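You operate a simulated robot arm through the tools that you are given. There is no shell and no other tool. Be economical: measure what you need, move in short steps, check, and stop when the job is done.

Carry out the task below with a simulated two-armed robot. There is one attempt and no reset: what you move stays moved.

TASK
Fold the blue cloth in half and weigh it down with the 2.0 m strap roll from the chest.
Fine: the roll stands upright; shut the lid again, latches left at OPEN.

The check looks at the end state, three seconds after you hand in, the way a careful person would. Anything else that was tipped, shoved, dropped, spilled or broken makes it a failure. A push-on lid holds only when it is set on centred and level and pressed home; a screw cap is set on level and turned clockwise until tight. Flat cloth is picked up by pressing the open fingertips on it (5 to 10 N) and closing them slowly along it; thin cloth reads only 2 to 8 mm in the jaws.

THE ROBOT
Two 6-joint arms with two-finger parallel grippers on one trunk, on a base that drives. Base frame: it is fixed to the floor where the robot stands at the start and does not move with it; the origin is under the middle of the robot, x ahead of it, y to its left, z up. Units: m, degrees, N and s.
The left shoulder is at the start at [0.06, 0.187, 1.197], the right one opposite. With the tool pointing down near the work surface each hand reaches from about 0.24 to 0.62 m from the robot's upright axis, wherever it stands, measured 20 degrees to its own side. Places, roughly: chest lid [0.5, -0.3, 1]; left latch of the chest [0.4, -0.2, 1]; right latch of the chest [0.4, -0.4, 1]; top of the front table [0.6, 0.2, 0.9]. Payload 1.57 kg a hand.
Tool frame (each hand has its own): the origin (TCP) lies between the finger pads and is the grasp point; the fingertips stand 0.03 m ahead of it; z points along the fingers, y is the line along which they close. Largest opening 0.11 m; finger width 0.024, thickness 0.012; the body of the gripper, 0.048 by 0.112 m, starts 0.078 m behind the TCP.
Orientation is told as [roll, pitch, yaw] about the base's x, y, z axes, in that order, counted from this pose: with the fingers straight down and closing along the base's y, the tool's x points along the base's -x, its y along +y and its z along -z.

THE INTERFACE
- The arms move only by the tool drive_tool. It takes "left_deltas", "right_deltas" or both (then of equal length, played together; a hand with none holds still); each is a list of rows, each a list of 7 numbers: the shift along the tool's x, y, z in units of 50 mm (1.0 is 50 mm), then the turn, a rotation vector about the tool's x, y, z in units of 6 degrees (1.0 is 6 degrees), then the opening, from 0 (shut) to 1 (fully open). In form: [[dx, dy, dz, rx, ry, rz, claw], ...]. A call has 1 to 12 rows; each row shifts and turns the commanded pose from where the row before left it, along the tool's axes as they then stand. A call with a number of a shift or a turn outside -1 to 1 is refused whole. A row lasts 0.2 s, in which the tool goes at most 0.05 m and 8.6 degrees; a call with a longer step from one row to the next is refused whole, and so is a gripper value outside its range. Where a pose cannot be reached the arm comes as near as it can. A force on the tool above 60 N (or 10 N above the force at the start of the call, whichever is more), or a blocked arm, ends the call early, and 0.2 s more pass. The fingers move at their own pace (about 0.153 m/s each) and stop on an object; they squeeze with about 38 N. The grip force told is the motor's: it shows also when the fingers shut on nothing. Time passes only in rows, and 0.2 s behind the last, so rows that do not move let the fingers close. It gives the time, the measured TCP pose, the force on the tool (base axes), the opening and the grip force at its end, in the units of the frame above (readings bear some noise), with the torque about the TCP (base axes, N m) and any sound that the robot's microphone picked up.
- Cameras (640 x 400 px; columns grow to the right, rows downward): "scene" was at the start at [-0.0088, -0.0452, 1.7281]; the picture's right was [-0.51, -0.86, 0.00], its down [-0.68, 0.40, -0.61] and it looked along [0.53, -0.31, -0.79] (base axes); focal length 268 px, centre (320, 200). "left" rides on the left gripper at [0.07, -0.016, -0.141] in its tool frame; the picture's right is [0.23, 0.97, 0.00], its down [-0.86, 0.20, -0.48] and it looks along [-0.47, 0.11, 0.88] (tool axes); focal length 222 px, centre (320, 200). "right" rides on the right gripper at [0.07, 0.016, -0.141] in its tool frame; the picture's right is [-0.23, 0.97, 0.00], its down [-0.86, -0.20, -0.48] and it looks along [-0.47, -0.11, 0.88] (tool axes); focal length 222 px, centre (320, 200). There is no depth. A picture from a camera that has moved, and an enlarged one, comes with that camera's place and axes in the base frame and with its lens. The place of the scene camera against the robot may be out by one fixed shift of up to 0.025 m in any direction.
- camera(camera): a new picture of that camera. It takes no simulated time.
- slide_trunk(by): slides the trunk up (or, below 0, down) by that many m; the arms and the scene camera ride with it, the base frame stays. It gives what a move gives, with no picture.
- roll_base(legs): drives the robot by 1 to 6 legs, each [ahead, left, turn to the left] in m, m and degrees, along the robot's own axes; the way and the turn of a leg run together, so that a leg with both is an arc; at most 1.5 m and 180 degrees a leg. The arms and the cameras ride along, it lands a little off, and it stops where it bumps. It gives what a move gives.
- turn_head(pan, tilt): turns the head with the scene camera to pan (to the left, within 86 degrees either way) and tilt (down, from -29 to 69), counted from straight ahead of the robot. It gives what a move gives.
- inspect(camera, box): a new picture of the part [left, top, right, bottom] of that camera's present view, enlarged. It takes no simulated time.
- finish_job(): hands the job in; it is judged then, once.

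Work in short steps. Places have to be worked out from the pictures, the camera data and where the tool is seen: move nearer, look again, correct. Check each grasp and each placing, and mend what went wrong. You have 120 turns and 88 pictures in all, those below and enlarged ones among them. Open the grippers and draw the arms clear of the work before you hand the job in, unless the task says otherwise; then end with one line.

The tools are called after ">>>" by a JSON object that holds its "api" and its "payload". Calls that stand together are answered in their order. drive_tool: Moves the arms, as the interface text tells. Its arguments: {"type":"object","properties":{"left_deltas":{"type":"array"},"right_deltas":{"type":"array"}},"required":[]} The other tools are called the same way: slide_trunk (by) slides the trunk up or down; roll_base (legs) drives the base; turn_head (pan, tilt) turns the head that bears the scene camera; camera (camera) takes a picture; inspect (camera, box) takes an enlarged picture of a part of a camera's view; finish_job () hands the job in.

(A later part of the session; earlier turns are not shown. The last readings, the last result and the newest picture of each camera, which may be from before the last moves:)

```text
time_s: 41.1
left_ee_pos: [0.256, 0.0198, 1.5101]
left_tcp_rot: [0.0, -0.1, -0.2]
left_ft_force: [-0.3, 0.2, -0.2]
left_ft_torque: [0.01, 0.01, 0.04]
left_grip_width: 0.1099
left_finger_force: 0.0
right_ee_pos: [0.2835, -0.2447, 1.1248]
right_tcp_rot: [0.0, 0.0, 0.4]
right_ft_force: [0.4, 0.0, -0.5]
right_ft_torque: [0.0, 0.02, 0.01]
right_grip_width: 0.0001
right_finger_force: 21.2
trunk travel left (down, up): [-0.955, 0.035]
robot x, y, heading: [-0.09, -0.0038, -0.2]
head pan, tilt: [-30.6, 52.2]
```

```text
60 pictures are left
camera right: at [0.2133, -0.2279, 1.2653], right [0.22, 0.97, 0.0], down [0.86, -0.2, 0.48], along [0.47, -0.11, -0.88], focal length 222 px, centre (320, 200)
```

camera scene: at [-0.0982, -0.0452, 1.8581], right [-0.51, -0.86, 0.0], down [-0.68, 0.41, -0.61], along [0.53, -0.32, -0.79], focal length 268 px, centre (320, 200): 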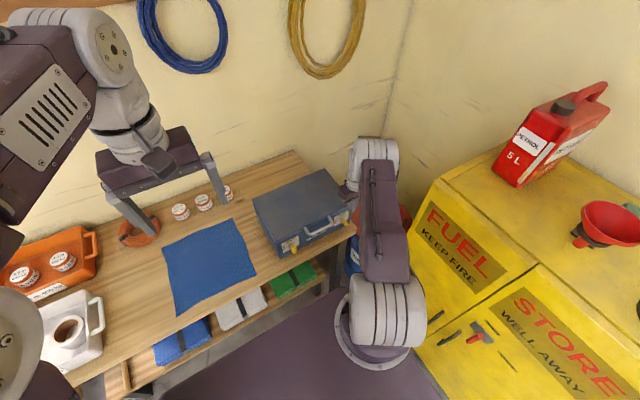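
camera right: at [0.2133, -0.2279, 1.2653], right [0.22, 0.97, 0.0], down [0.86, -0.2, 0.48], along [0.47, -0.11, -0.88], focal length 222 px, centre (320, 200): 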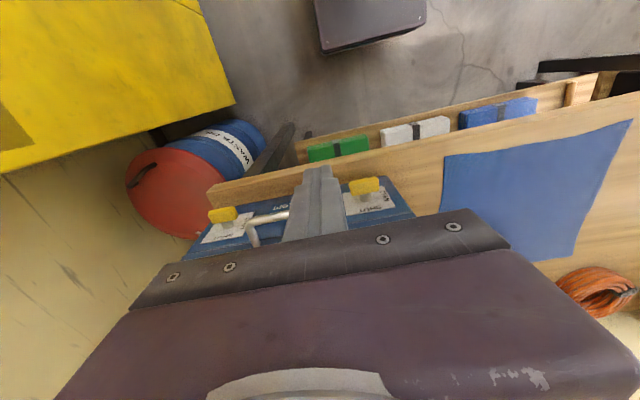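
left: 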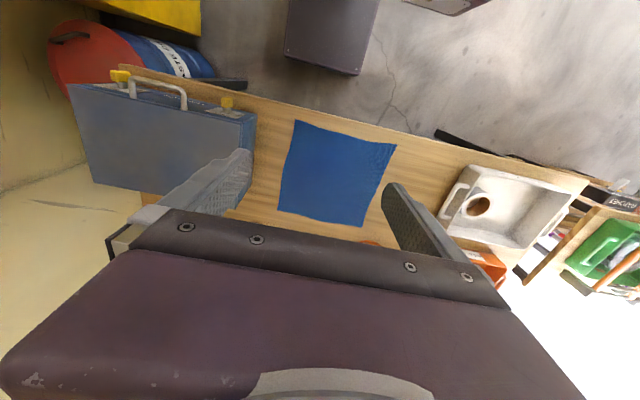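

Both latches are now horizontal at OPEN. Next the fold: I'll take the near edge (x≈0.37) with both hands and lay it on the far edge (x≈0.658). I raise the right hand, move the base forward to x≈0.08 and lower the trunk back.

>>> {"api": "drive_tool", "payload": {"right_deltas": [[0, 0, -0.8, 0, 0, 0, 0.4], [0, 0, -0.8, 0, 0, 0, 0.4], [0, 0, -0.8, 0, 0, 0, 0.4], [0, 0, -0.8, 0, 0, 0, 0.4], [0, 0, 0, 0, 0, 0, 0.4]]}}

>>> {"api": "roll_base", "payload": {"legs": [[0.165, 0, 0.3]]}}

>>> {"api": "slide_trunk", "payload": {"by": -0.13}}

>>> {"api": "turn_head", "payload": {"pan": 0, "tilt": 55}}

>>> {"api": "camera", "payload": {"camera": "scene"}}

```text
time_s: 42.3
left_ee_pos: [0.2551, 0.0193, 1.5103]
left_tcp_rot: [0.0, 0.1, -0.4]
left_ft_force: [0.0, -0.3, -0.3]
left_ft_torque: [-0.01, 0.02, 0.04]
left_grip_width: 0.1099
left_finger_force: 0.1
right_ee_pos: [0.2816, -0.2436, 1.2842]
right_tcp_rot: [0.2, 0.0, 0.2]
right_ft_force: [0.9, 0.3, 0.1]
right_ft_torque: [0.03, -0.02, -0.03]
right_grip_width: 0.0441
right_finger_force: 0.1
trunk travel left (down, up): [-0.955, 0.035]
robot x, y, heading: [-0.086, 0.0009, -0.4]
head pan, tilt: [-30.6, 52.2]
```

```text
time_s: 43.7
left_ee_pos: [0.4121, 0.0199, 1.5126]
left_tcp_rot: [-0.1, -0.1, 0.0]
left_ft_force: [-0.4, 1.1, 0.7]
left_ft_torque: [0.05, -0.03, 0.02]
left_grip_width: 0.11
left_finger_force: 0.0
right_ee_pos: [0.4435, -0.2439, 1.2862]
right_tcp_rot: [0.2, -0.1, 0.4]
right_ft_force: [0.3, -0.1, 0.0]
right_ft_torque: [0.0, -0.05, 0.0]
right_grip_width: 0.0441
right_finger_force: 0.1
trunk travel left (down, up): [-0.955, 0.035]
robot x, y, heading: [0.0763, -0.0009, -0.3]
head pan, tilt: [-30.6, 52.2]
```

```text
time_s: 45.3
left_ee_pos: [0.417, 0.0204, 1.3808]
left_tcp_rot: [0.0, -0.1, 0.0]
left_ft_force: [-0.1, 0.5, 0.7]
left_ft_torque: [0.01, 0.0, -0.02]
left_grip_width: 0.1102
left_finger_force: 0.1
right_ee_pos: [0.4475, -0.2436, 1.155]
right_tcp_rot: [0.1, 0.0, 0.5]
right_ft_force: [-0.6, -0.5, 1.3]
right_ft_torque: [0.02, -0.02, 0.0]
right_grip_width: 0.0441
right_finger_force: 0.1
trunk travel left (down, up): [-0.825, 0.165]
robot x, y, heading: [0.0749, -0.0023, 0.0]
head pan, tilt: [-30.6, 52.2]
```

```text
time_s: 46.2
left_ee_pos: [0.4174, 0.0202, 1.3807]
left_tcp_rot: [-0.1, 0.0, 0.1]
left_ft_force: [-0.7, -0.5, -0.2]
left_ft_torque: [0.0, -0.01, 0.01]
left_grip_width: 0.1103
left_finger_force: 0.1
right_ee_pos: [0.4462, -0.2428, 1.1553]
right_tcp_rot: [0.1, -0.1, 0.5]
right_ft_force: [0.5, 0.0, 0.4]
right_ft_torque: [0.02, 0.02, 0.02]
right_grip_width: 0.0442
right_finger_force: 0.0
trunk travel left (down, up): [-0.825, 0.165]
robot x, y, heading: [0.0719, 0.0029, -0.2]
head pan, tilt: [0.0, 55.0]
```

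```text
59 pictures are left
camera scene: at [0.0726, -0.0081, 1.7246], right [0.0, -1.0, 0.0], down [-0.82, 0.0, -0.57], along [0.57, 0.0, -0.82], focal length 268 px, centre (320, 200)
```

scene: 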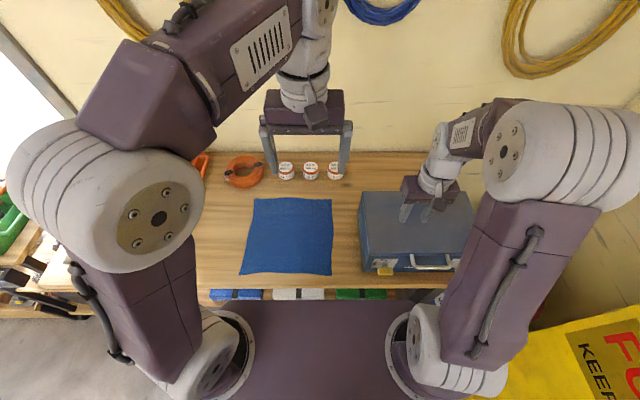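

The cloth spans x 0.36–0.656, y -0.05–0.243. I bring both hands above its near edge, left at y≈0.213, right at y≈-0.02, x≈0.372.

>>> {"api": "drive_tool", "payload": {"left_deltas": [[0.13, 0.55, 0.7, 0, 0, 0, 0.36], [0.13, 0.55, 0.7, 0, 0, 0, 0.36], [0.13, 0.55, 0.7, 0, 0, 0, 0.36], [0.13, 0.55, 0.7, 0, 0, 0, 0.36], [0.13, 0.55, 0.7, 0, 0, 0, 0.36], [0.13, 0.55, 0.7, 0, 0, 0, 0.36], [0.12, 0.55, 0.7, 0, 0, 0, 0.36], [0, 0, 0.7, 0, 0, 0, 0.36], [0, 0, 0.7, 0, 0, 0, 0.36], [0, 0, 0.7, 0, 0, 0, 0.36], [0, 0, 0.7, 0, 0, 0, 0.36], [0, 0, 0.6, 0, 0, 0, 0.36]], "right_deltas": [[0.25, 0.74, 0, 0, 0, 0, 0.36], [0.25, 0.74, 0, 0, 0, 0, 0.36], [0.25, 0.74, 0, 0, 0, 0, 0.36], [0.25, 0.74, 0, 0, 0, 0, 0.36], [0.24, 0.74, 0, 0, 0, 0, 0.36], [0.24, 0.74, 0, 0, 0, 0, 0.36], [0, 0, 0.65, 0, 0, 0, 0.36], [0, 0, 0.65, 0, 0, 0, 0.36], [0, 0, 0.65, 0, 0, 0, 0.36], [0, 0, 0.65, 0, 0, 0, 0.36], [0, 0, 0.65, 0, 0, 0, 0.36], [0, 0, 0.55, 0, 0, 0, 0.36]]}}

>>> {"api": "camera", "payload": {"camera": "right"}}

>>> {"api": "camera", "payload": {"camera": "left"}}

```text
time_s: 48.8
left_ee_pos: [0.373, 0.2145, 0.9661]
left_tcp_rot: [-0.1, 0.2, 0.1]
left_ft_force: [0.6, -0.4, -0.1]
left_ft_torque: [-0.01, 0.01, -0.03]
left_grip_width: 0.0394
left_finger_force: 0.0
right_ee_pos: [0.3711, -0.0216, 0.9649]
right_tcp_rot: [0.1, 0.0, 0.6]
right_ft_force: [-0.4, -0.4, 0.1]
right_ft_torque: [0.0, 0.0, 0.02]
right_grip_width: 0.0395
right_finger_force: 0.0
trunk travel left (down, up): [-0.825, 0.165]
robot x, y, heading: [0.0757, -0.0011, 0.1]
head pan, tilt: [0.0, 55.0]
```

```text
58 pictures are left
camera right: at [0.3, -0.0067, 1.1065], right [0.22, 0.98, 0.0], down [0.86, -0.19, 0.48], along [0.47, -0.1, -0.88], focal length 222 px, centre (320, 200)
```

right: 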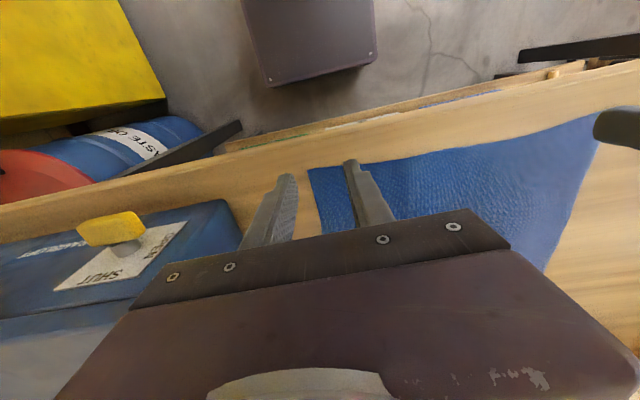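

```text
57 pictures are left
camera left: at [0.3034, 0.1978, 1.1085], right [-0.23, 0.97, 0.0], down [0.86, 0.2, 0.48], along [0.47, 0.11, -0.88], focal length 222 px, centre (320, 200)
```

left: 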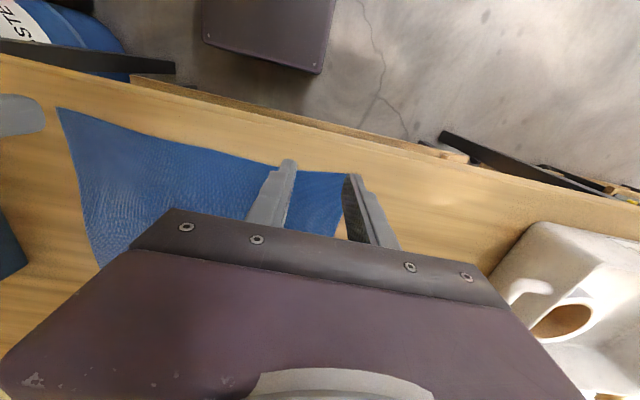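

From the hand views the near edge is at x≈0.376, with corners at y≈-0.03 and 0.246. I shift both hands 15 mm in and descend to touch, then check forces.

>>> {"api": "drive_tool", "payload": {"left_deltas": [[-0.3, -0.24, 0, 0, 0, 0, 0.34], [0, 0, 0.3, 0, 0, 0, 0.34], [0, 0, 0.3, 0, 0, 0, 0.34], [0, 0, 0.08, 0, 0, 0, 0.34], [0, 0, 0, 0, 0, 0, 0.34]], "right_deltas": [[-0.3, 0.6, 0, 0, 0, 0, 0.34], [0, 0, 0.3, 0, 0, 0, 0.34], [0, 0, 0.3, 0, 0, 0, 0.34], [0, 0, 0.08, 0, 0, 0, 0.34], [0, 0, 0, 0, 0, 0, 0.34]]}}

```text
time_s: 50.0
left_ee_pos: [0.3874, 0.2003, 0.931]
left_tcp_rot: [-0.1, -0.1, 0.1]
left_ft_force: [-0.2, 0.6, 0.2]
left_ft_torque: [0.03, 0.04, -0.02]
left_grip_width: 0.0374
left_finger_force: 0.0
right_ee_pos: [0.3836, 0.0086, 0.93]
right_tcp_rot: [0.2, 0.0, 0.6]
right_ft_force: [0.2, 0.5, -0.1]
right_ft_torque: [-0.03, 0.01, 0.03]
right_grip_width: 0.0373
right_finger_force: 0.1
trunk travel left (down, up): [-0.825, 0.165]
robot x, y, heading: [0.0741, 0.0019, -0.3]
head pan, tilt: [0.0, 55.0]
```

No contact yet at tip z≈0.90; I press on in 1.5 mm steps.

>>> {"api": "drive_tool", "payload": {"left_deltas": [[0, 0, 0.03, 0, 0, 0, 0.34], [0, 0, 0.03, 0, 0, 0, 0.34], [0, 0, 0, 0, 0, 0, 0.34]], "right_deltas": [[0, 0, 0.03, 0, 0, 0, 0.34], [0, 0, 0.03, 0, 0, 0, 0.34], [0, 0, 0, 0, 0, 0, 0.34]]}}

```text
time_s: 50.8
left_ee_pos: [0.3864, 0.2014, 0.9285]
left_tcp_rot: [0.0, 0.0, 0.0]
left_ft_force: [-0.3, -0.6, 0.3]
left_ft_torque: [0.01, -0.01, -0.02]
left_grip_width: 0.0377
left_finger_force: 0.0
right_ee_pos: [0.3843, 0.0083, 0.9274]
right_tcp_rot: [0.2, 0.0, 0.5]
right_ft_force: [0.2, 0.5, 0.1]
right_ft_torque: [0.01, 0.04, 0.01]
right_grip_width: 0.0373
right_finger_force: 0.1
trunk travel left (down, up): [-0.825, 0.165]
robot x, y, heading: [0.0741, -0.0026, 0.3]
head pan, tilt: [0.0, 55.0]
```

Still free; continuing down slowly.

>>> {"api": "drive_tool", "payload": {"left_deltas": [[0, 0, 0.04, 0, 0, 0, 0.34], [0, 0, 0.04, 0, 0, 0, 0.34], [0, 0, 0.04, 0, 0, 0, 0.34], [0, 0, 0, 0, 0, 0, 0.34]], "right_deltas": [[0, 0, 0.04, 0, 0, 0, 0.34], [0, 0, 0.04, 0, 0, 0, 0.34], [0, 0, 0.04, 0, 0, 0, 0.34], [0, 0, 0, 0, 0, 0, 0.34]]}}

```text
time_s: 51.8
left_ee_pos: [0.3871, 0.2017, 0.9236]
left_tcp_rot: [0.0, 0.0, 0.0]
left_ft_force: [0.4, -0.1, 0.7]
left_ft_torque: [0.01, -0.02, 0.01]
left_grip_width: 0.0373
left_finger_force: 0.0
right_ee_pos: [0.3841, 0.0088, 0.9218]
right_tcp_rot: [0.0, 0.1, 0.6]
right_ft_force: [0.3, 0.0, 0.5]
right_ft_torque: [-0.04, 0.0, 0.01]
right_grip_width: 0.0373
right_finger_force: 0.0
trunk travel left (down, up): [-0.825, 0.165]
robot x, y, heading: [0.0733, -0.0029, 0.1]
head pan, tilt: [0.0, 55.0]
```

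Still no load; I go on, and look.

>>> {"api": "drive_tool", "payload": {"left_deltas": [[0, 0, 0.04, 0, 0, 0, 0.34], [0, 0, 0.04, 0, 0, 0, 0.34], [0, 0, 0, 0, 0, 0, 0.34]], "right_deltas": [[0, 0, 0.04, 0, 0, 0, 0.34], [0, 0, 0.04, 0, 0, 0, 0.34], [0, 0, 0, 0, 0, 0, 0.34]]}}

>>> {"api": "inspect", "payload": {"camera": "right", "box": [220, 100, 500, 260]}}

```text
time_s: 52.6
left_ee_pos: [0.3867, 0.2012, 0.9194]
left_tcp_rot: [0.0, 0.1, 0.0]
left_ft_force: [-0.3, -0.3, 0.4]
left_ft_torque: [0.01, 0.01, 0.0]
left_grip_width: 0.0374
left_finger_force: 0.0
right_ee_pos: [0.3848, 0.0084, 0.9181]
right_tcp_rot: [0.0, 0.0, 0.5]
right_ft_force: [-0.1, -0.7, 0.1]
right_ft_torque: [-0.01, 0.02, 0.01]
right_grip_width: 0.0371
right_finger_force: 0.0
trunk travel left (down, up): [-0.825, 0.165]
robot x, y, heading: [0.0736, -0.003, 0.1]
head pan, tilt: [0.0, 55.0]
```

```text
2.29 times, centred on (360, 180) of right
camera zoom: at [0.3138, 0.0245, 1.0586], right [0.22, 0.98, 0.0], down [0.86, -0.19, 0.48], along [0.47, -0.1, -0.88], focal length 508 px, centre (229, 246)
```

zoom: 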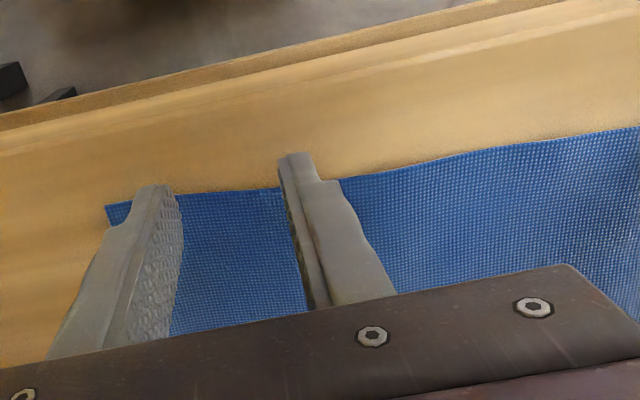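

The table is lower than told, so the edge lies nearer x≈0.384. I shift both hands 13 mm further in, then continue down.

>>> {"api": "drive_tool", "payload": {"left_deltas": [[-0.26, 0, 0, 0, 0, 0, 0.34], [0, 0, 0.04, 0, 0, 0, 0.34], [0, 0, 0.04, 0, 0, 0, 0.34], [0, 0, 0.04, 0, 0, 0, 0.34], [0, 0, 0, 0, 0, 0, 0.34]], "right_deltas": [[-0.3, 0.06, 0, 0, 0, 0, 0.34], [0, 0, 0.04, 0, 0, 0, 0.34], [0, 0, 0.04, 0, 0, 0, 0.34], [0, 0, 0.02, 0, 0, 0, 0.34], [0, 0, 0, 0, 0, 0, 0.34]]}}

```text
time_s: 53.8
left_ee_pos: [0.4011, 0.2005, 0.9135]
left_tcp_rot: [0.0, 0.0, 0.1]
left_ft_force: [-0.2, -0.3, 0.2]
left_ft_torque: [0.0, 0.03, 0.03]
left_grip_width: 0.0373
left_finger_force: 0.2
right_ee_pos: [0.4008, 0.0109, 0.9128]
right_tcp_rot: [0.1, 0.1, 0.5]
right_ft_force: [-0.1, 0.1, 0.2]
right_ft_torque: [0.0, -0.02, 0.03]
right_grip_width: 0.037
right_finger_force: 0.0
trunk travel left (down, up): [-0.825, 0.165]
robot x, y, heading: [0.0713, 0.0015, 0.0]
head pan, tilt: [0.0, 55.0]
```

Still free at tip z≈0.883; further down.

>>> {"api": "drive_tool", "payload": {"left_deltas": [[0, 0, 0.04, 0, 0, 0, 0.34], [0, 0, 0.04, 0, 0, 0, 0.34], [0, 0, 0.04, 0, 0, 0, 0.34], [0, 0, 0.04, 0, 0, 0, 0.34], [0, 0, 0, 0, 0, 0, 0.34]], "right_deltas": [[0, 0, 0.04, 0, 0, 0, 0.34], [0, 0, 0.04, 0, 0, 0, 0.34], [0, 0, 0.04, 0, 0, 0, 0.34], [0, 0, 0.04, 0, 0, 0, 0.34], [0, 0, 0, 0, 0, 0, 0.34]]}}

```text
time_s: 54.7
left_ee_pos: [0.3998, 0.2007, 0.9111]
left_tcp_rot: [0.1, -1.0, 0.1]
left_ft_force: [-1.1, 5.8, 47.2]
left_ft_torque: [0.15, 0.15, -0.14]
left_grip_width: 0.0375
left_finger_force: 0.1
right_ee_pos: [0.3989, 0.012, 0.9116]
right_tcp_rot: [0.5, -0.7, 0.6]
right_ft_force: [2.2, -3.9, 32.8]
right_ft_torque: [-0.91, 0.17, 0.12]
right_grip_width: 0.0389
right_finger_force: 0.7
trunk travel left (down, up): [-0.825, 0.165]
robot x, y, heading: [0.0741, -0.0004, 0.1]
head pan, tilt: [0.0, 55.0]
stopped in row 4 (left hand): the force on the tool passed its limit at 65 N (the readings are from after the stop); the commanded pose is now the measured one
```

Contact at TCP z≈0.912 (table top ≈0.882). I ease both up about 1 mm to get 5–10 N.

>>> {"api": "drive_tool", "payload": {"left_deltas": [[0, 0, -0.02, 0, 0, 0, 0.34], [0, 0, 0, 0, 0, 0, 0.34]], "right_deltas": [[0, 0, -0.01, 0, 0, 0, 0.34], [0, 0, 0, 0, 0, 0, 0.34]]}}

>>> {"api": "inspect", "payload": {"camera": "right", "box": [220, 100, 500, 260]}}

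>>> {"api": "inspect", "payload": {"camera": "left", "box": [140, 100, 420, 260]}}

```text
time_s: 55.3
left_ee_pos: [0.3998, 0.2011, 0.9116]
left_tcp_rot: [0.0, -0.9, 0.0]
left_ft_force: [3.2, 5.1, 44.1]
left_ft_torque: [0.18, 0.01, -0.1]
left_grip_width: 0.0374
left_finger_force: 0.0
right_ee_pos: [0.3983, 0.014, 0.9116]
right_tcp_rot: [0.5, -0.8, 0.6]
right_ft_force: [0.8, 0.9, 50.6]
right_ft_torque: [-1.01, 0.27, 0.02]
right_grip_width: 0.036
right_finger_force: 0.1
trunk travel left (down, up): [-0.825, 0.165]
robot x, y, heading: [0.0778, -0.0016, -0.0]
head pan, tilt: [0.0, 55.0]
```

```text
2.29 times, centred on (360, 180) of right
camera zoom: at [0.3253, 0.0284, 1.0514], right [0.22, 0.98, 0.01], down [0.85, -0.19, 0.49], along [0.48, -0.1, -0.87], focal length 508 px, centre (229, 246)
```

zoom: 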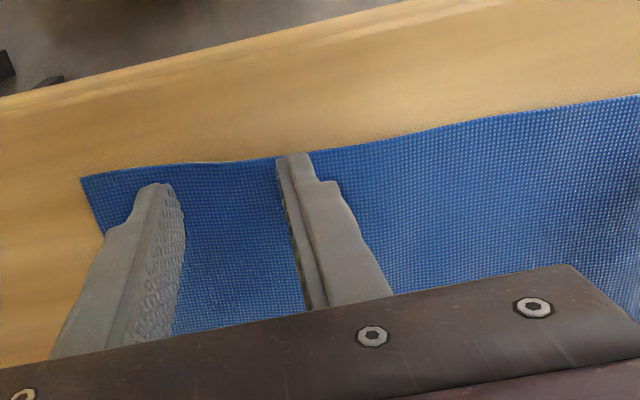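

```text
2.29 times, centred on (280, 180) of left
camera zoom: at [0.3271, 0.1836, 1.0524], right [-0.23, 0.97, 0.0], down [0.85, 0.2, 0.49], along [0.48, 0.11, -0.87], focal length 508 px, centre (411, 246)
```

zoom: 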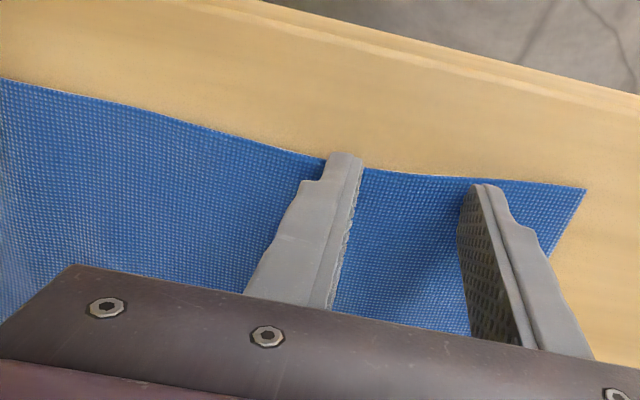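

Positions on the cloth are good. Force still 45–50 N, so I raise another 2 mm.

>>> {"api": "drive_tool", "payload": {"left_deltas": [[0, 0, -0.04, 0, 0, 0, 0.34], [0, 0, 0, 0, 0, 0, 0.34]], "right_deltas": [[0, 0, -0.04, 0, 0, 0, 0.34], [0, 0, 0, 0, 0, 0, 0.34]]}}

```text
time_s: 55.9
left_ee_pos: [0.4003, 0.2014, 0.9114]
left_tcp_rot: [0.1, -0.5, -0.1]
left_ft_force: [1.3, -5.8, 23.2]
left_ft_torque: [-0.15, 0.03, 0.0]
left_grip_width: 0.0375
left_finger_force: 0.0
right_ee_pos: [0.398, 0.0125, 0.9111]
right_tcp_rot: [0.3, -0.4, 0.5]
right_ft_force: [-3.4, 5.8, 25.9]
right_ft_torque: [-0.3, 0.26, -0.17]
right_grip_width: 0.0344
right_finger_force: 0.0
trunk travel left (down, up): [-0.825, 0.165]
robot x, y, heading: [0.0743, -0.0032, -0.2]
head pan, tilt: [0.0, 55.0]
```

About 11 N per mm; I raise 1.4 mm to leave about 8 N and close slowly.

>>> {"api": "drive_tool", "payload": {"left_deltas": [[0, 0, -0.028, 0, 0, 0, 0.34], [0, 0, 0, 0, 0, 0, 0.29], [0, 0, 0, 0, 0, 0, 0.24], [0, 0, 0, 0, 0, 0, 0.19], [0, 0, 0, 0, 0, 0, 0.14], [0, 0, 0, 0, 0, 0, 0.1], [0, 0, 0, 0, 0, 0, 0.06], [0, 0, 0, 0, 0, 0, 0.03], [0, 0, 0, 0, 0, 0, 0.0], [0, 0, 0, 0, 0, 0, 0.0]], "right_deltas": [[0, 0, -0.03, 0, 0, 0, 0.34], [0, 0, 0, 0, 0, 0, 0.29], [0, 0, 0, 0, 0, 0, 0.24], [0, 0, 0, 0, 0, 0, 0.19], [0, 0, 0, 0, 0, 0, 0.14], [0, 0, 0, 0, 0, 0, 0.1], [0, 0, 0, 0, 0, 0, 0.06], [0, 0, 0, 0, 0, 0, 0.03], [0, 0, 0, 0, 0, 0, 0.0], [0, 0, 0, 0, 0, 0, 0.0]]}}

>>> {"api": "inspect", "payload": {"camera": "right", "box": [220, 100, 500, 260]}}

>>> {"api": "inspect", "payload": {"camera": "left", "box": [140, 100, 420, 260]}}

```text
time_s: 58.1
left_ee_pos: [0.4028, 0.2016, 0.9121]
left_tcp_rot: [-0.1, -0.4, 0.0]
left_ft_force: [0.2, -13.5, 0.5]
left_ft_torque: [-0.41, -0.02, -0.11]
left_grip_width: 0.0026
left_finger_force: 24.0
right_ee_pos: [0.4018, 0.0139, 0.9119]
right_tcp_rot: [0.4, -0.5, 0.7]
right_ft_force: [0.9, 13.1, 0.1]
right_ft_torque: [0.39, 0.02, 0.07]
right_grip_width: 0.0023
right_finger_force: 23.3
trunk travel left (down, up): [-0.825, 0.165]
robot x, y, heading: [0.0731, -0.0013, -0.1]
head pan, tilt: [0.0, 55.0]
```

```text
2.29 times, centred on (360, 180) of right
camera zoom: at [0.3305, 0.0291, 1.0527], right [0.22, 0.98, 0.01], down [0.85, -0.19, 0.48], along [0.47, -0.1, -0.88], focal length 508 px, centre (229, 246)
```

zoom: 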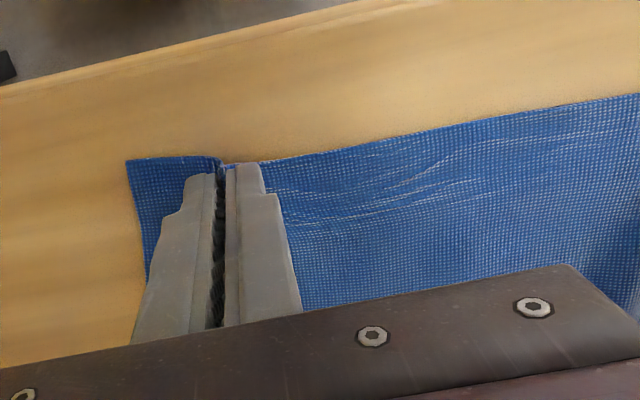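

```text
2.29 times, centred on (280, 180) of left
camera zoom: at [0.3317, 0.1847, 1.0538], right [-0.23, 0.97, 0.0], down [0.85, 0.2, 0.48], along [0.47, 0.11, -0.87], focal length 508 px, centre (411, 246)
```

zoom: 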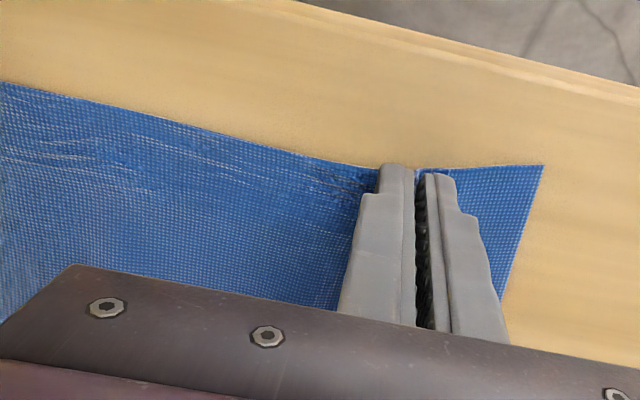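

Both pinches hold (2–3 mm), with 13 N tension between the hands. I relax it by moving hands 6 mm toward each other and do the first half of the fold arc (fold line x≈0.535).

>>> {"api": "drive_tool", "payload": {"left_deltas": [[0, -0.06, -0.1, 0, 0, 0, 0], [-0.09, -0.06, -0.6, 0, 0, 0, 0], [-0.265, 0, -0.63, 0, 0, 0, 0], [-0.42, 0, -0.54, 0, 0, 0, 0], [-0.55, 0, -0.41, 0, 0, 0, 0], [-0.64, 0, -0.26, 0, 0, 0, 0], [-0.686, 0, -0.09, 0, 0, 0, 0], [0, 0, 0, 0, 0, 0, 0]], "right_deltas": [[0, 0.06, -0.1, 0, 0, 0, 0], [-0.09, 0.06, -0.6, 0, 0, 0, 0], [-0.265, 0, -0.63, 0, 0, 0, 0], [-0.42, 0, -0.54, 0, 0, 0, 0], [-0.55, 0, -0.41, 0, 0, 0, 0], [-0.64, 0, -0.26, 0, 0, 0, 0], [-0.686, 0, -0.09, 0, 0, 0, 0], [0, 0, 0, 0, 0, 0, 0]]}}

>>> {"api": "camera", "payload": {"camera": "scene"}}

```text
time_s: 59.9
left_ee_pos: [0.5345, 0.1944, 1.0466]
left_tcp_rot: [0.0, -0.4, 0.0]
left_ft_force: [-0.4, -0.4, 0.0]
left_ft_torque: [0.04, -0.01, -0.01]
left_grip_width: 0.0025
left_finger_force: 24.2
right_ee_pos: [0.5315, 0.0216, 1.0425]
right_tcp_rot: [0.3, -0.3, 0.6]
right_ft_force: [-0.5, 0.7, -0.3]
right_ft_torque: [0.01, 0.0, 0.0]
right_grip_width: 0.0021
right_finger_force: 23.7
trunk travel left (down, up): [-0.825, 0.165]
robot x, y, heading: [0.0734, -0.0027, 0.4]
head pan, tilt: [0.0, 55.0]
```

```text
51 pictures are left
camera scene: at [0.0718, -0.0077, 1.7246], right [0.0, -1.0, 0.0], down [-0.82, 0.0, -0.57], along [0.57, 0.0, -0.82], focal length 268 px, centre (320, 200)
```

scene: 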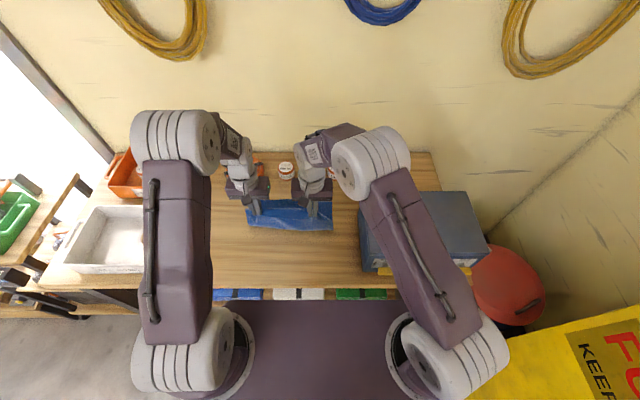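

The cloth is lifting cleanly. I play the second half of the arc, ending a few mm above the far half.

>>> {"api": "drive_tool", "payload": {"left_deltas": [[-0.686, 0, 0.09, 0, 0, 0, 0], [-0.64, 0, 0.26, 0, 0, 0, 0], [-0.55, 0, 0.41, 0, 0, 0, 0], [-0.42, 0, 0.54, 0, 0, 0, 0], [-0.265, 0, 0.63, 0, 0, 0, 0], [-0.09, 0, 0.6, 0, 0, 0, 0], [0, 0, 0, 0, 0, 0, 0]], "right_deltas": [[-0.686, 0, 0.09, 0, 0, 0, 0], [-0.64, 0, 0.26, 0, 0, 0, 0], [-0.55, 0, 0.41, 0, 0, 0, 0], [-0.42, 0, 0.54, 0, 0, 0, 0], [-0.265, 0, 0.63, 0, 0, 0, 0], [-0.13, 0, 0.55, 0, 0, 0, 0], [0, 0, 0, 0, 0, 0, 0]]}}

>>> {"api": "camera", "payload": {"camera": "scene"}}

>>> {"api": "camera", "payload": {"camera": "right"}}

```text
time_s: 61.5
left_ee_pos: [0.6563, 0.1935, 0.9208]
left_tcp_rot: [-0.1, -0.3, -0.1]
left_ft_force: [-2.6, -16.5, 2.1]
left_ft_torque: [-0.53, 0.09, -0.08]
left_grip_width: 0.0024
left_finger_force: 23.7
left hand out of reach, approached as far as the arm can: row 6
right_ee_pos: [0.627, 0.0097, 0.9467]
right_tcp_rot: [0.3, -0.4, 0.6]
right_ft_force: [2.8, 16.3, -3.8]
right_ft_torque: [0.48, -0.11, 0.03]
right_grip_width: 0.0024
right_finger_force: 24.3
right hand out of reach, approached as far as the arm can: row 4, 5, 6
trunk travel left (down, up): [-0.825, 0.165]
robot x, y, heading: [0.0709, 0.0018, -0.4]
head pan, tilt: [0.0, 55.0]
```

```text
50 pictures are left
camera scene: at [0.0728, -0.0082, 1.7246], right [0.0, -1.0, 0.0], down [-0.82, 0.0, -0.57], along [0.57, 0.0, -0.82], focal length 268 px, centre (320, 200)
```

scene: 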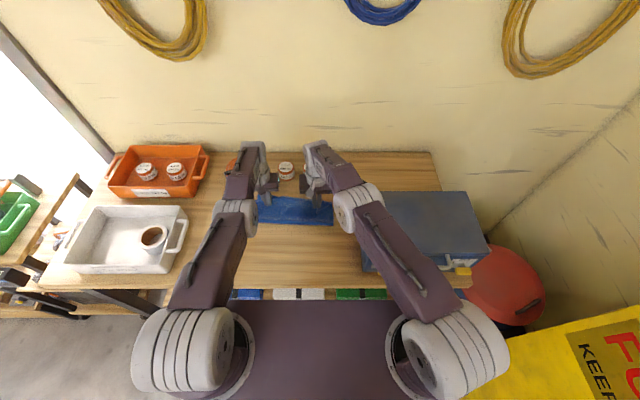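

```text
49 pictures are left
camera right: at [0.5554, 0.025, 1.0879], right [0.22, 0.98, 0.01], down [0.85, -0.19, 0.48], along [0.47, -0.1, -0.88], focal length 222 px, centre (320, 200)
```

right: 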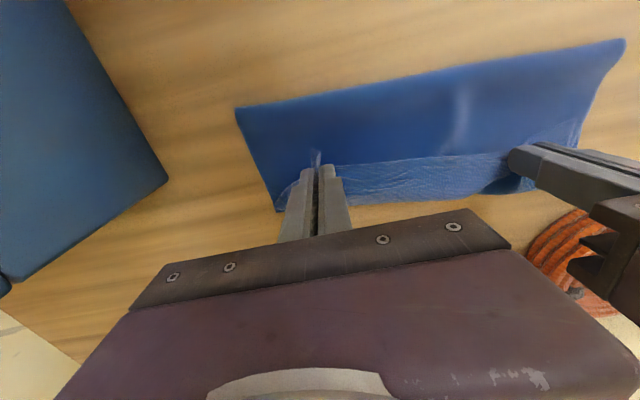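

Both arms are at their stretch limit, and the trunk is near the table edge. I tilt the tools forward (pitch about -18°) to bring the wrists back and gain reach.

>>> {"api": "drive_tool", "payload": {"left_deltas": [[0, 0, 0, 0, -1, 0, 0], [0, 0, 0, 0, -1, 0, 0], [0, 0, 0, 0, -1, 0, 0], [0, 0, 0, 0, 0, 0, 0]], "right_deltas": [[0, 0, 0, 0, -1, 0, 0], [0, 0, 0, 0, -1, 0, 0], [0, 0, 0, 0, -1, 0, 0], [0, 0, 0, 0, 0, 0, 0]]}}

```text
time_s: 62.3
left_ee_pos: [0.7195, 0.1905, 0.915]
left_tcp_rot: [-0.5, -17.2, 0.1]
left_ft_force: [-19.2, -20.6, 36.8]
left_ft_torque: [-0.5, 0.61, -0.33]
left_grip_width: 0.0024
left_finger_force: 23.3
left hand out of reach, approached as far as the arm can: row 1, 2, 3
right_ee_pos: [0.6306, 0.0122, 0.954]
right_tcp_rot: [1.1, -18.0, 0.4]
right_ft_force: [10.9, 19.1, -4.9]
right_ft_torque: [0.54, -0.25, 0.07]
right_grip_width: 0.002
right_finger_force: 23.5
trunk travel left (down, up): [-0.825, 0.165]
robot x, y, heading: [0.0739, -0.001, 0.1]
head pan, tilt: [0.0, 55.0]
stopped in row 3 (left hand): the force on the tool passed its limit at 66 N (the readings are from after the stop); the commanded pose is now the measured one
```

The left jumped forward to x 0.72 and pressed down; I bring it back 5 cm and up slightly, and send the right forward-down to (0.66, 0.02, 0.92).

>>> {"api": "drive_tool", "payload": {"left_deltas": [[0, 0, -0.2, 0, 0, 0, 0], [0.45, 0, -0.14, 0, 0, 0, 0], [0.45, 0, -0.14, 0, 0, 0, 0], [0, 0, 0, 0, 0, 0, 0]], "right_deltas": [[0, 0, 0, 0, 0, 0, 0], [-0.17, 0.08, 0.42, 0, 0, 0, 0], [-0.17, 0.08, 0.42, 0, 0, 0, 0], [0, 0, 0, 0, 0, 0, 0]]}}

>>> {"api": "camera", "payload": {"camera": "right"}}

>>> {"api": "camera", "payload": {"camera": "left"}}

```text
time_s: 63.3
left_ee_pos: [0.7183, 0.195, 0.9138]
left_tcp_rot: [-0.2, -17.8, 0.0]
left_ft_force: [9.8, -1.8, 46.4]
left_ft_torque: [0.11, -0.25, -0.07]
left_grip_width: 0.0023
left_finger_force: 24.0
left hand out of reach, approached as far as the arm can: row 1, 2, 3
right_ee_pos: [0.6574, 0.018, 0.9195]
right_tcp_rot: [0.8, -17.7, 0.2]
right_ft_force: [0.5, 0.2, 2.1]
right_ft_torque: [0.01, 0.03, -0.03]
right_grip_width: 0.0017
right_finger_force: 23.1
trunk travel left (down, up): [-0.825, 0.165]
robot x, y, heading: [0.0723, 0.0002, 0.2]
head pan, tilt: [0.0, 55.0]
```

```text
48 pictures are left
camera right: at [0.5465, 0.0316, 1.0315], right [0.21, 0.97, 0.08], down [0.67, -0.2, 0.71], along [0.71, -0.09, -0.7], focal length 222 px, centre (320, 200)
```

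right: 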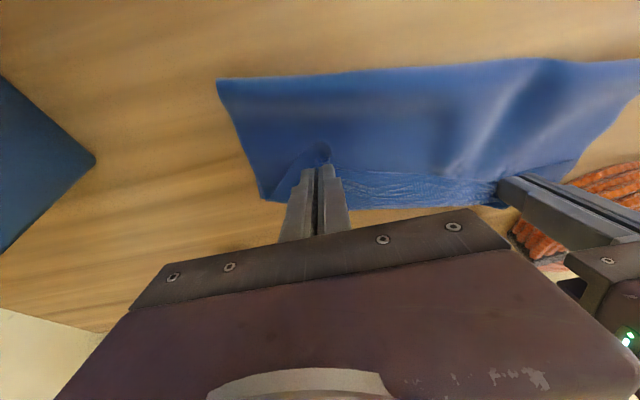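

```text
47 pictures are left
camera left: at [0.6088, 0.1777, 1.0279], right [-0.22, 0.97, -0.07], down [0.67, 0.2, 0.72], along [0.71, 0.11, -0.69], focal length 222 px, centre (320, 200)
```

left: 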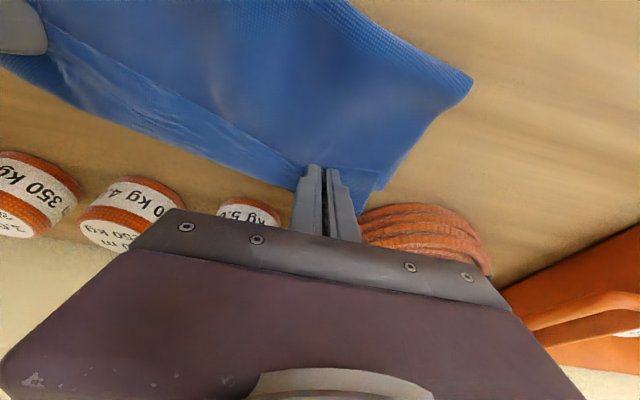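

The left hand is stuck pressing at x 0.718. I try lifting it and pulling back with a larger step.

>>> {"api": "drive_tool", "payload": {"left_deltas": [[0.2, 0, -0.6, 0, 0.5, 0, 0], [0.4, 0, -0.3, 0, 0.5, 0, 0], [0.4, 0, 0, 0, 0.5, 0, 0], [0, 0, 0, 0, 0, 0, 0]]}}

```text
time_s: 64.3
left_ee_pos: [0.6886, 0.1969, 0.928]
left_tcp_rot: [-0.4, -7.7, -0.1]
left_ft_force: [-0.6, 0.1, 0.2]
left_ft_torque: [0.02, -0.04, -0.02]
left_grip_width: 0.0022
left_finger_force: 23.2
left hand out of reach, approached as far as the arm can: row 1, 2, 3
right_ee_pos: [0.6599, 0.0196, 0.9147]
right_tcp_rot: [0.7, -17.4, 0.4]
right_ft_force: [0.1, 0.6, 2.9]
right_ft_torque: [0.02, -0.04, -0.03]
right_grip_width: 0.0017
right_finger_force: 23.3
trunk travel left (down, up): [-0.825, 0.165]
robot x, y, heading: [0.0723, -0.0037, -0.1]
head pan, tilt: [0.0, 55.0]
```

It moves now. One more pull-back step for the left.

>>> {"api": "drive_tool", "payload": {"left_deltas": [[0.5, 0, 0, 0, 0, 0, 0], [0.4, 0, 0, 0, 0, 0, 0], [0, 0, 0, 0, 0, 0, 0]]}}

>>> {"api": "camera", "payload": {"camera": "left"}}

>>> {"api": "camera", "payload": {"camera": "right"}}

```text
time_s: 65.1
left_ee_pos: [0.6841, 0.1956, 0.914]
left_tcp_rot: [-0.3, -7.9, 0.0]
left_ft_force: [2.6, 0.2, 13.6]
left_ft_torque: [0.12, -0.02, -0.03]
left_grip_width: 0.0021
left_finger_force: 24.0
left hand out of reach, approached as far as the arm can: row 1, 2
right_ee_pos: [0.6589, 0.0188, 0.9162]
right_tcp_rot: [0.7, -17.5, 0.4]
right_ft_force: [0.3, -0.1, 1.6]
right_ft_torque: [0.02, -0.01, -0.01]
right_grip_width: 0.0014
right_finger_force: 23.5
trunk travel left (down, up): [-0.825, 0.165]
robot x, y, heading: [0.0774, 0.0045, -0.0]
head pan, tilt: [0.0, 55.0]
```

```text
46 pictures are left
camera left: at [0.5958, 0.1799, 1.0448], right [-0.22, 0.97, -0.04], down [0.78, 0.2, 0.59], along [0.58, 0.1, -0.81], focal length 222 px, centre (320, 200)
```

left: 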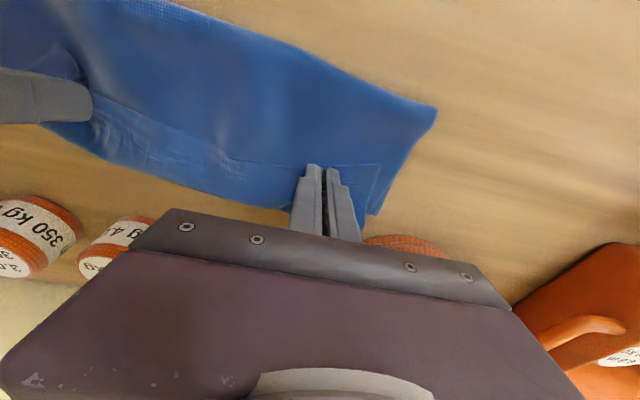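

```text
45 pictures are left
camera right: at [0.5497, 0.0335, 1.0297], right [0.21, 0.98, 0.08], down [0.67, -0.2, 0.71], along [0.71, -0.09, -0.7], focal length 222 px, centre (320, 200)
```

right: 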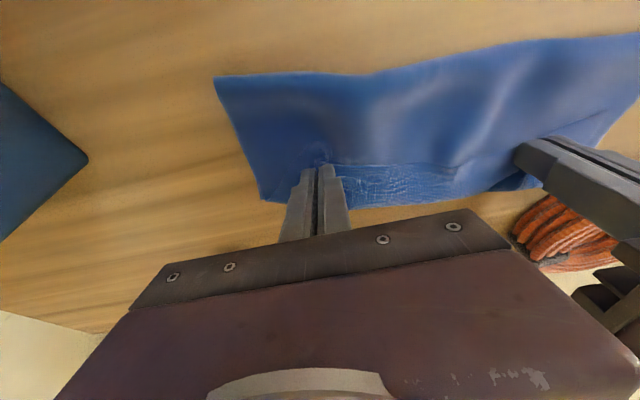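

Left still needs ~2 cm back. I pull it again with slight lift.

>>> {"api": "drive_tool", "payload": {"left_deltas": [[0.4, 0, -0.25, 0, 0, 0, 0], [0.4, 0, -0.1, 0, 0, 0, 0], [0, 0, 0, 0, 0, 0, 0]]}}

```text
time_s: 65.9
left_ee_pos: [0.6836, 0.1964, 0.9133]
left_tcp_rot: [-0.3, -7.7, 0.0]
left_ft_force: [-0.8, -0.2, 10.1]
left_ft_torque: [0.03, 0.08, -0.02]
left_grip_width: 0.0022
left_finger_force: 23.9
left hand out of reach, approached as far as the arm can: row 1, 2
right_ee_pos: [0.659, 0.0196, 0.9172]
right_tcp_rot: [0.7, -17.4, 0.4]
right_ft_force: [-1.4, 0.3, 0.7]
right_ft_torque: [-0.01, 0.01, -0.03]
right_grip_width: 0.0017
right_finger_force: 23.5
trunk travel left (down, up): [-0.825, 0.165]
robot x, y, heading: [0.0725, -0.0014, 0.0]
head pan, tilt: [0.0, 55.0]
```

Only rotation frees it, so I return the left tool to upright, which brings its TCP back to x≈0.66.

>>> {"api": "drive_tool", "payload": {"left_deltas": [[0, 0, -0.1, 0, 0.65, 0, 0], [0, 0, 0, 0, 0.65, 0, 0], [0, 0, 0, 0, 0, 0, 0]]}}

>>> {"api": "camera", "payload": {"camera": "left"}}

```text
time_s: 66.7
left_ee_pos: [0.6561, 0.1972, 0.9237]
left_tcp_rot: [-0.3, 0.2, -0.1]
left_ft_force: [0.3, -0.5, -0.1]
left_ft_torque: [0.01, 0.0, 0.0]
left_grip_width: 0.0022
left_finger_force: 23.4
left hand out of reach, approached as far as the arm can: row 1, 2
right_ee_pos: [0.6602, 0.0192, 0.915]
right_tcp_rot: [0.7, -17.4, 0.5]
right_ft_force: [-0.3, -0.1, 2.4]
right_ft_torque: [0.01, 0.0, 0.03]
right_grip_width: 0.0019
right_finger_force: 23.6
trunk travel left (down, up): [-0.825, 0.165]
robot x, y, heading: [0.0744, 0.0018, -0.1]
head pan, tilt: [0.0, 55.0]
```

```text
44 pictures are left
camera left: at [0.5883, 0.1806, 1.066], right [-0.23, 0.97, 0.0], down [0.86, 0.2, 0.48], along [0.46, 0.1, -0.88], focal length 222 px, centre (320, 200)
```

left: 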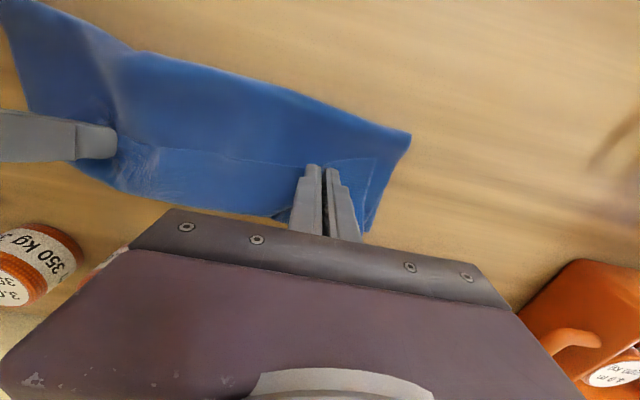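

The left is at x≈0.656, close to mirrored. Both edges lie near the far edge, so I open both hands gently and lift.

>>> {"api": "drive_tool", "payload": {"left_deltas": [[0, 0, 0, 0, 0, 0, 0.06], [0, 0, 0, 0, 0, 0, 0.12], [0, 0, 0, 0, 0, 0, 0.2], [0, 0, -0.4, 0, 0, 0, 0.2], [0, 0, -0.8, 0, 0, 0, 0.2], [0, 0, -0.8, 0, 0, 0, 0.2], [0.5, 0, -0.5, 0, 0, 0, 0.2]], "right_deltas": [[0, 0, 0, 0, 0, 0, 0.06], [0, 0, 0, 0, 0, 0, 0.12], [0, 0, 0, 0, 0, 0, 0.2], [0, 0, -0.4, 0, 0, 0, 0.2], [0, 0, -0.8, 0, 0, 0, 0.2], [0, 0, -0.8, 0, 0, 0, 0.2], [0.5, 0, -0.5, 0, 0, 0, 0.2]]}}

>>> {"api": "camera", "payload": {"camera": "right"}}

>>> {"api": "camera", "payload": {"camera": "left"}}

```text
time_s: 68.3
left_ee_pos: [0.67, 0.1999, 1.0456]
left_tcp_rot: [-0.3, 0.2, -0.1]
left_ft_force: [-0.4, 0.0, -0.1]
left_ft_torque: [0.02, -0.01, 0.01]
left_grip_width: 0.0221
left_finger_force: 0.1
left hand out of reach, approached as far as the arm can: row 5, 6, 7
right_ee_pos: [0.5985, 0.0153, 1.0266]
right_tcp_rot: [0.7, -17.6, 0.4]
right_ft_force: [0.1, 0.6, -0.6]
right_ft_torque: [0.02, 0.01, 0.0]
right_grip_width: 0.0217
right_finger_force: 0.1
trunk travel left (down, up): [-0.825, 0.165]
robot x, y, heading: [0.0727, -0.0016, -0.1]
head pan, tilt: [0.0, 55.0]
```

```text
43 pictures are left
camera right: at [0.4886, 0.0304, 1.141], right [0.21, 0.98, 0.08], down [0.67, -0.2, 0.71], along [0.71, -0.09, -0.7], focal length 222 px, centre (320, 200)
```

right: 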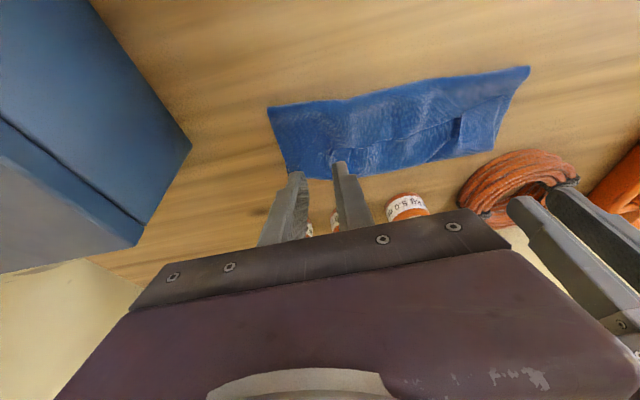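

```text
42 pictures are left
camera left: at [0.6, 0.1838, 1.1874], right [-0.23, 0.97, 0.0], down [0.86, 0.2, 0.48], along [0.46, 0.1, -0.88], focal length 222 px, centre (320, 200)
```

left: 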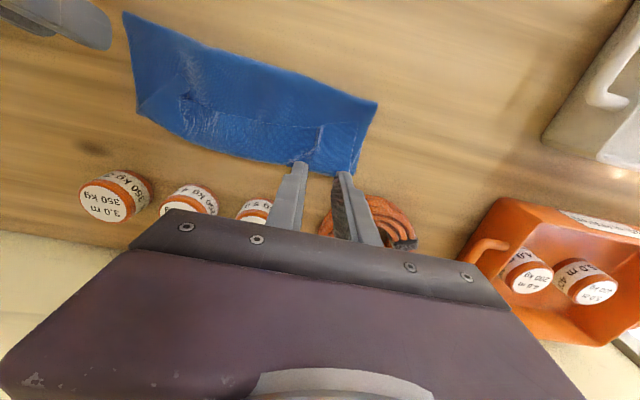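

Released; the fold looks right. I draw both arms back and up to view it.

>>> {"api": "drive_tool", "payload": {"left_deltas": [[0.5, 0, -0.5, 0, 0, 0, 0.2], [0.8, 0, -0.4, 0, 0, 0, 0.2], [0.8, 0, -0.4, 0, 0, 0, 0.2], [0.8, 0, -0.4, 0, 0, 0, 0.2], [0.8, 0.2, -0.4, 0, 0, 0, 0.2], [0.8, 0.2, -0.4, 0, 0, 0, 0.2], [0.8, 0.2, -0.4, 0, 0, 0, 0.2], [0, 0, 0, 0, 0, 0, 0.2]], "right_deltas": [[0.3, -0.4, -0.7, 0, 0, 0, 0.2], [0.3, -0.4, -0.7, 0, 0, 0, 0.2], [0.3, -0.4, -0.7, 0, 0, 0, 0.2], [0.3, -0.6, -0.5, 0, 1, 0, 0.2], [0.3, -0.6, -0.5, 0, 1, 0, 0.2], [0.3, -0.6, -0.5, 0, 0.9, 0, 0.2], [0.3, -0.6, 0, 0, 0, 0, 0.2], [0, 0, 0, 0, 0, 0, 0.2]]}}

>>> {"api": "camera", "payload": {"camera": "scene"}}

>>> {"api": "inspect", "payload": {"camera": "scene", "box": [220, 150, 380, 250]}}

```text
time_s: 70.1
left_ee_pos: [0.6633, 0.2204, 1.1441]
left_tcp_rot: [-0.3, 0.3, -0.1]
left_ft_force: [-0.2, -0.5, 0.9]
left_ft_torque: [-0.01, -0.01, -0.02]
left_grip_width: 0.022
left_finger_force: 0.0
left hand out of reach, approached as far as the arm can: row 1, 2, 3, 4, 5, 6, 7
right_ee_pos: [0.4528, -0.1646, 1.1761]
right_tcp_rot: [0.7, 0.2, 0.6]
right_ft_force: [1.0, 0.5, 0.3]
right_ft_torque: [-0.04, 0.0, -0.02]
right_grip_width: 0.022
right_finger_force: 0.2
trunk travel left (down, up): [-0.825, 0.165]
robot x, y, heading: [0.0762, -0.0035, 0.1]
head pan, tilt: [0.0, 55.0]
```

```text
41 pictures are left
camera scene: at [0.0735, -0.0073, 1.7246], right [0.0, -1.0, 0.0], down [-0.82, 0.0, -0.57], along [0.57, 0.0, -0.82], focal length 268 px, centre (320, 200)
```

scene: 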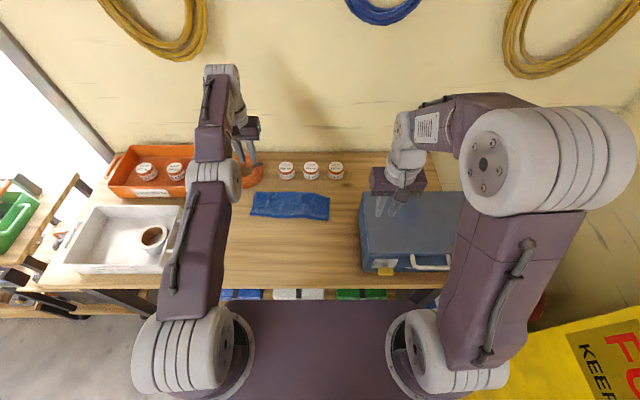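

```text
4.00 times, centred on (300, 200) of scene
camera zoom: at [0.0735, -0.0073, 1.7246], right [0.0, -1.0, 0.0], down [-0.82, 0.0, -0.57], along [0.57, 0.0, -0.82], focal length 1073 px, centre (400, 200)
```

zoom: 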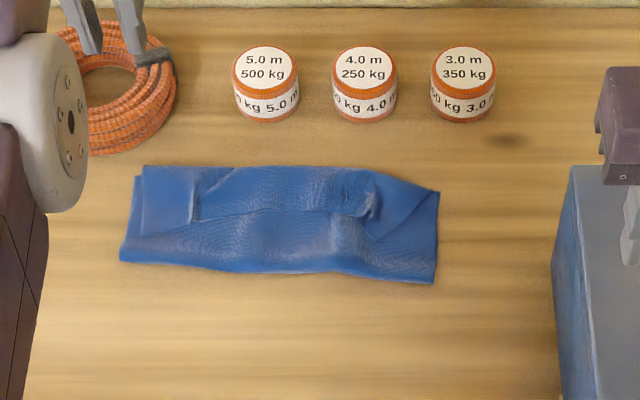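

The cloth is neatly folded in half. The left arm is stuck stretched straight; I try to free it by pitching the tool and moving up.

>>> {"api": "drive_tool", "payload": {"left_deltas": [[0.5, 0, -0.5, 0, 1, 0, 0.2], [0.5, 0, -0.5, 0, 1, 0, 0.2], [0.5, 0, -0.5, 0, 1, 0, 0.2], [0.5, 0, -0.5, 0, 1, 0, 0.2], [0.5, 0, -0.5, 0, 1, 0, 0.2], [0, 0, 0, 0, 0, 0, 0.2]]}}

```text
time_s: 71.5
left_ee_pos: [0.5062, 0.2159, 1.2572]
left_tcp_rot: [-0.2, 30.1, -0.2]
left_ft_force: [1.1, -1.4, -0.1]
left_ft_torque: [0.01, 0.0, -0.01]
left_grip_width: 0.0217
left_finger_force: 0.1
left hand out of reach, approached as far as the arm can: row 2, 3, 4, 5
right_ee_pos: [0.4517, -0.1654, 1.1755]
right_tcp_rot: [0.7, 0.0, 0.7]
right_ft_force: [-0.7, 0.5, -0.5]
right_ft_torque: [0.03, 0.0, -0.01]
right_grip_width: 0.0218
right_finger_force: 0.1
trunk travel left (down, up): [-0.825, 0.165]
robot x, y, heading: [0.0738, -0.0025, 0.1]
head pan, tilt: [0.0, 55.0]
```

Freed somewhat. I rotate it back upright while asking for more pull-back.

>>> {"api": "drive_tool", "payload": {"left_deltas": [[0.6, 0, 0, 0, 0, 0, 0.2], [0.6, 0, 0, 0, 0, 0, 0.2], [0.6, 0, 0, 0, -1, 0, 0.2], [0, 0, 0, 0, -1, 0, 0.2], [0, 0, 0, 0, -1, 0, 0.2], [0, 0, 0, 0, -1, 0, 0.2], [0, 0, 0, 0, -1, 0, 0.2], [0, 0, 0, 0, 0, 0, 0.2]]}}

```text
time_s: 73.3
left_ee_pos: [0.4283, 0.2169, 1.302]
left_tcp_rot: [-0.4, 0.1, -0.2]
left_ft_force: [0.7, -0.3, 0.7]
left_ft_torque: [-0.02, 0.04, 0.02]
left_grip_width: 0.0222
left_finger_force: 0.2
right_ee_pos: [0.4534, -0.1655, 1.1764]
right_tcp_rot: [0.7, 0.0, 0.6]
right_ft_force: [0.1, -0.9, -0.2]
right_ft_torque: [0.0, 0.0, -0.04]
right_grip_width: 0.022
right_finger_force: 0.0
trunk travel left (down, up): [-0.825, 0.165]
robot x, y, heading: [0.0731, -0.0014, -0.1]
head pan, tilt: [0.0, 55.0]
```

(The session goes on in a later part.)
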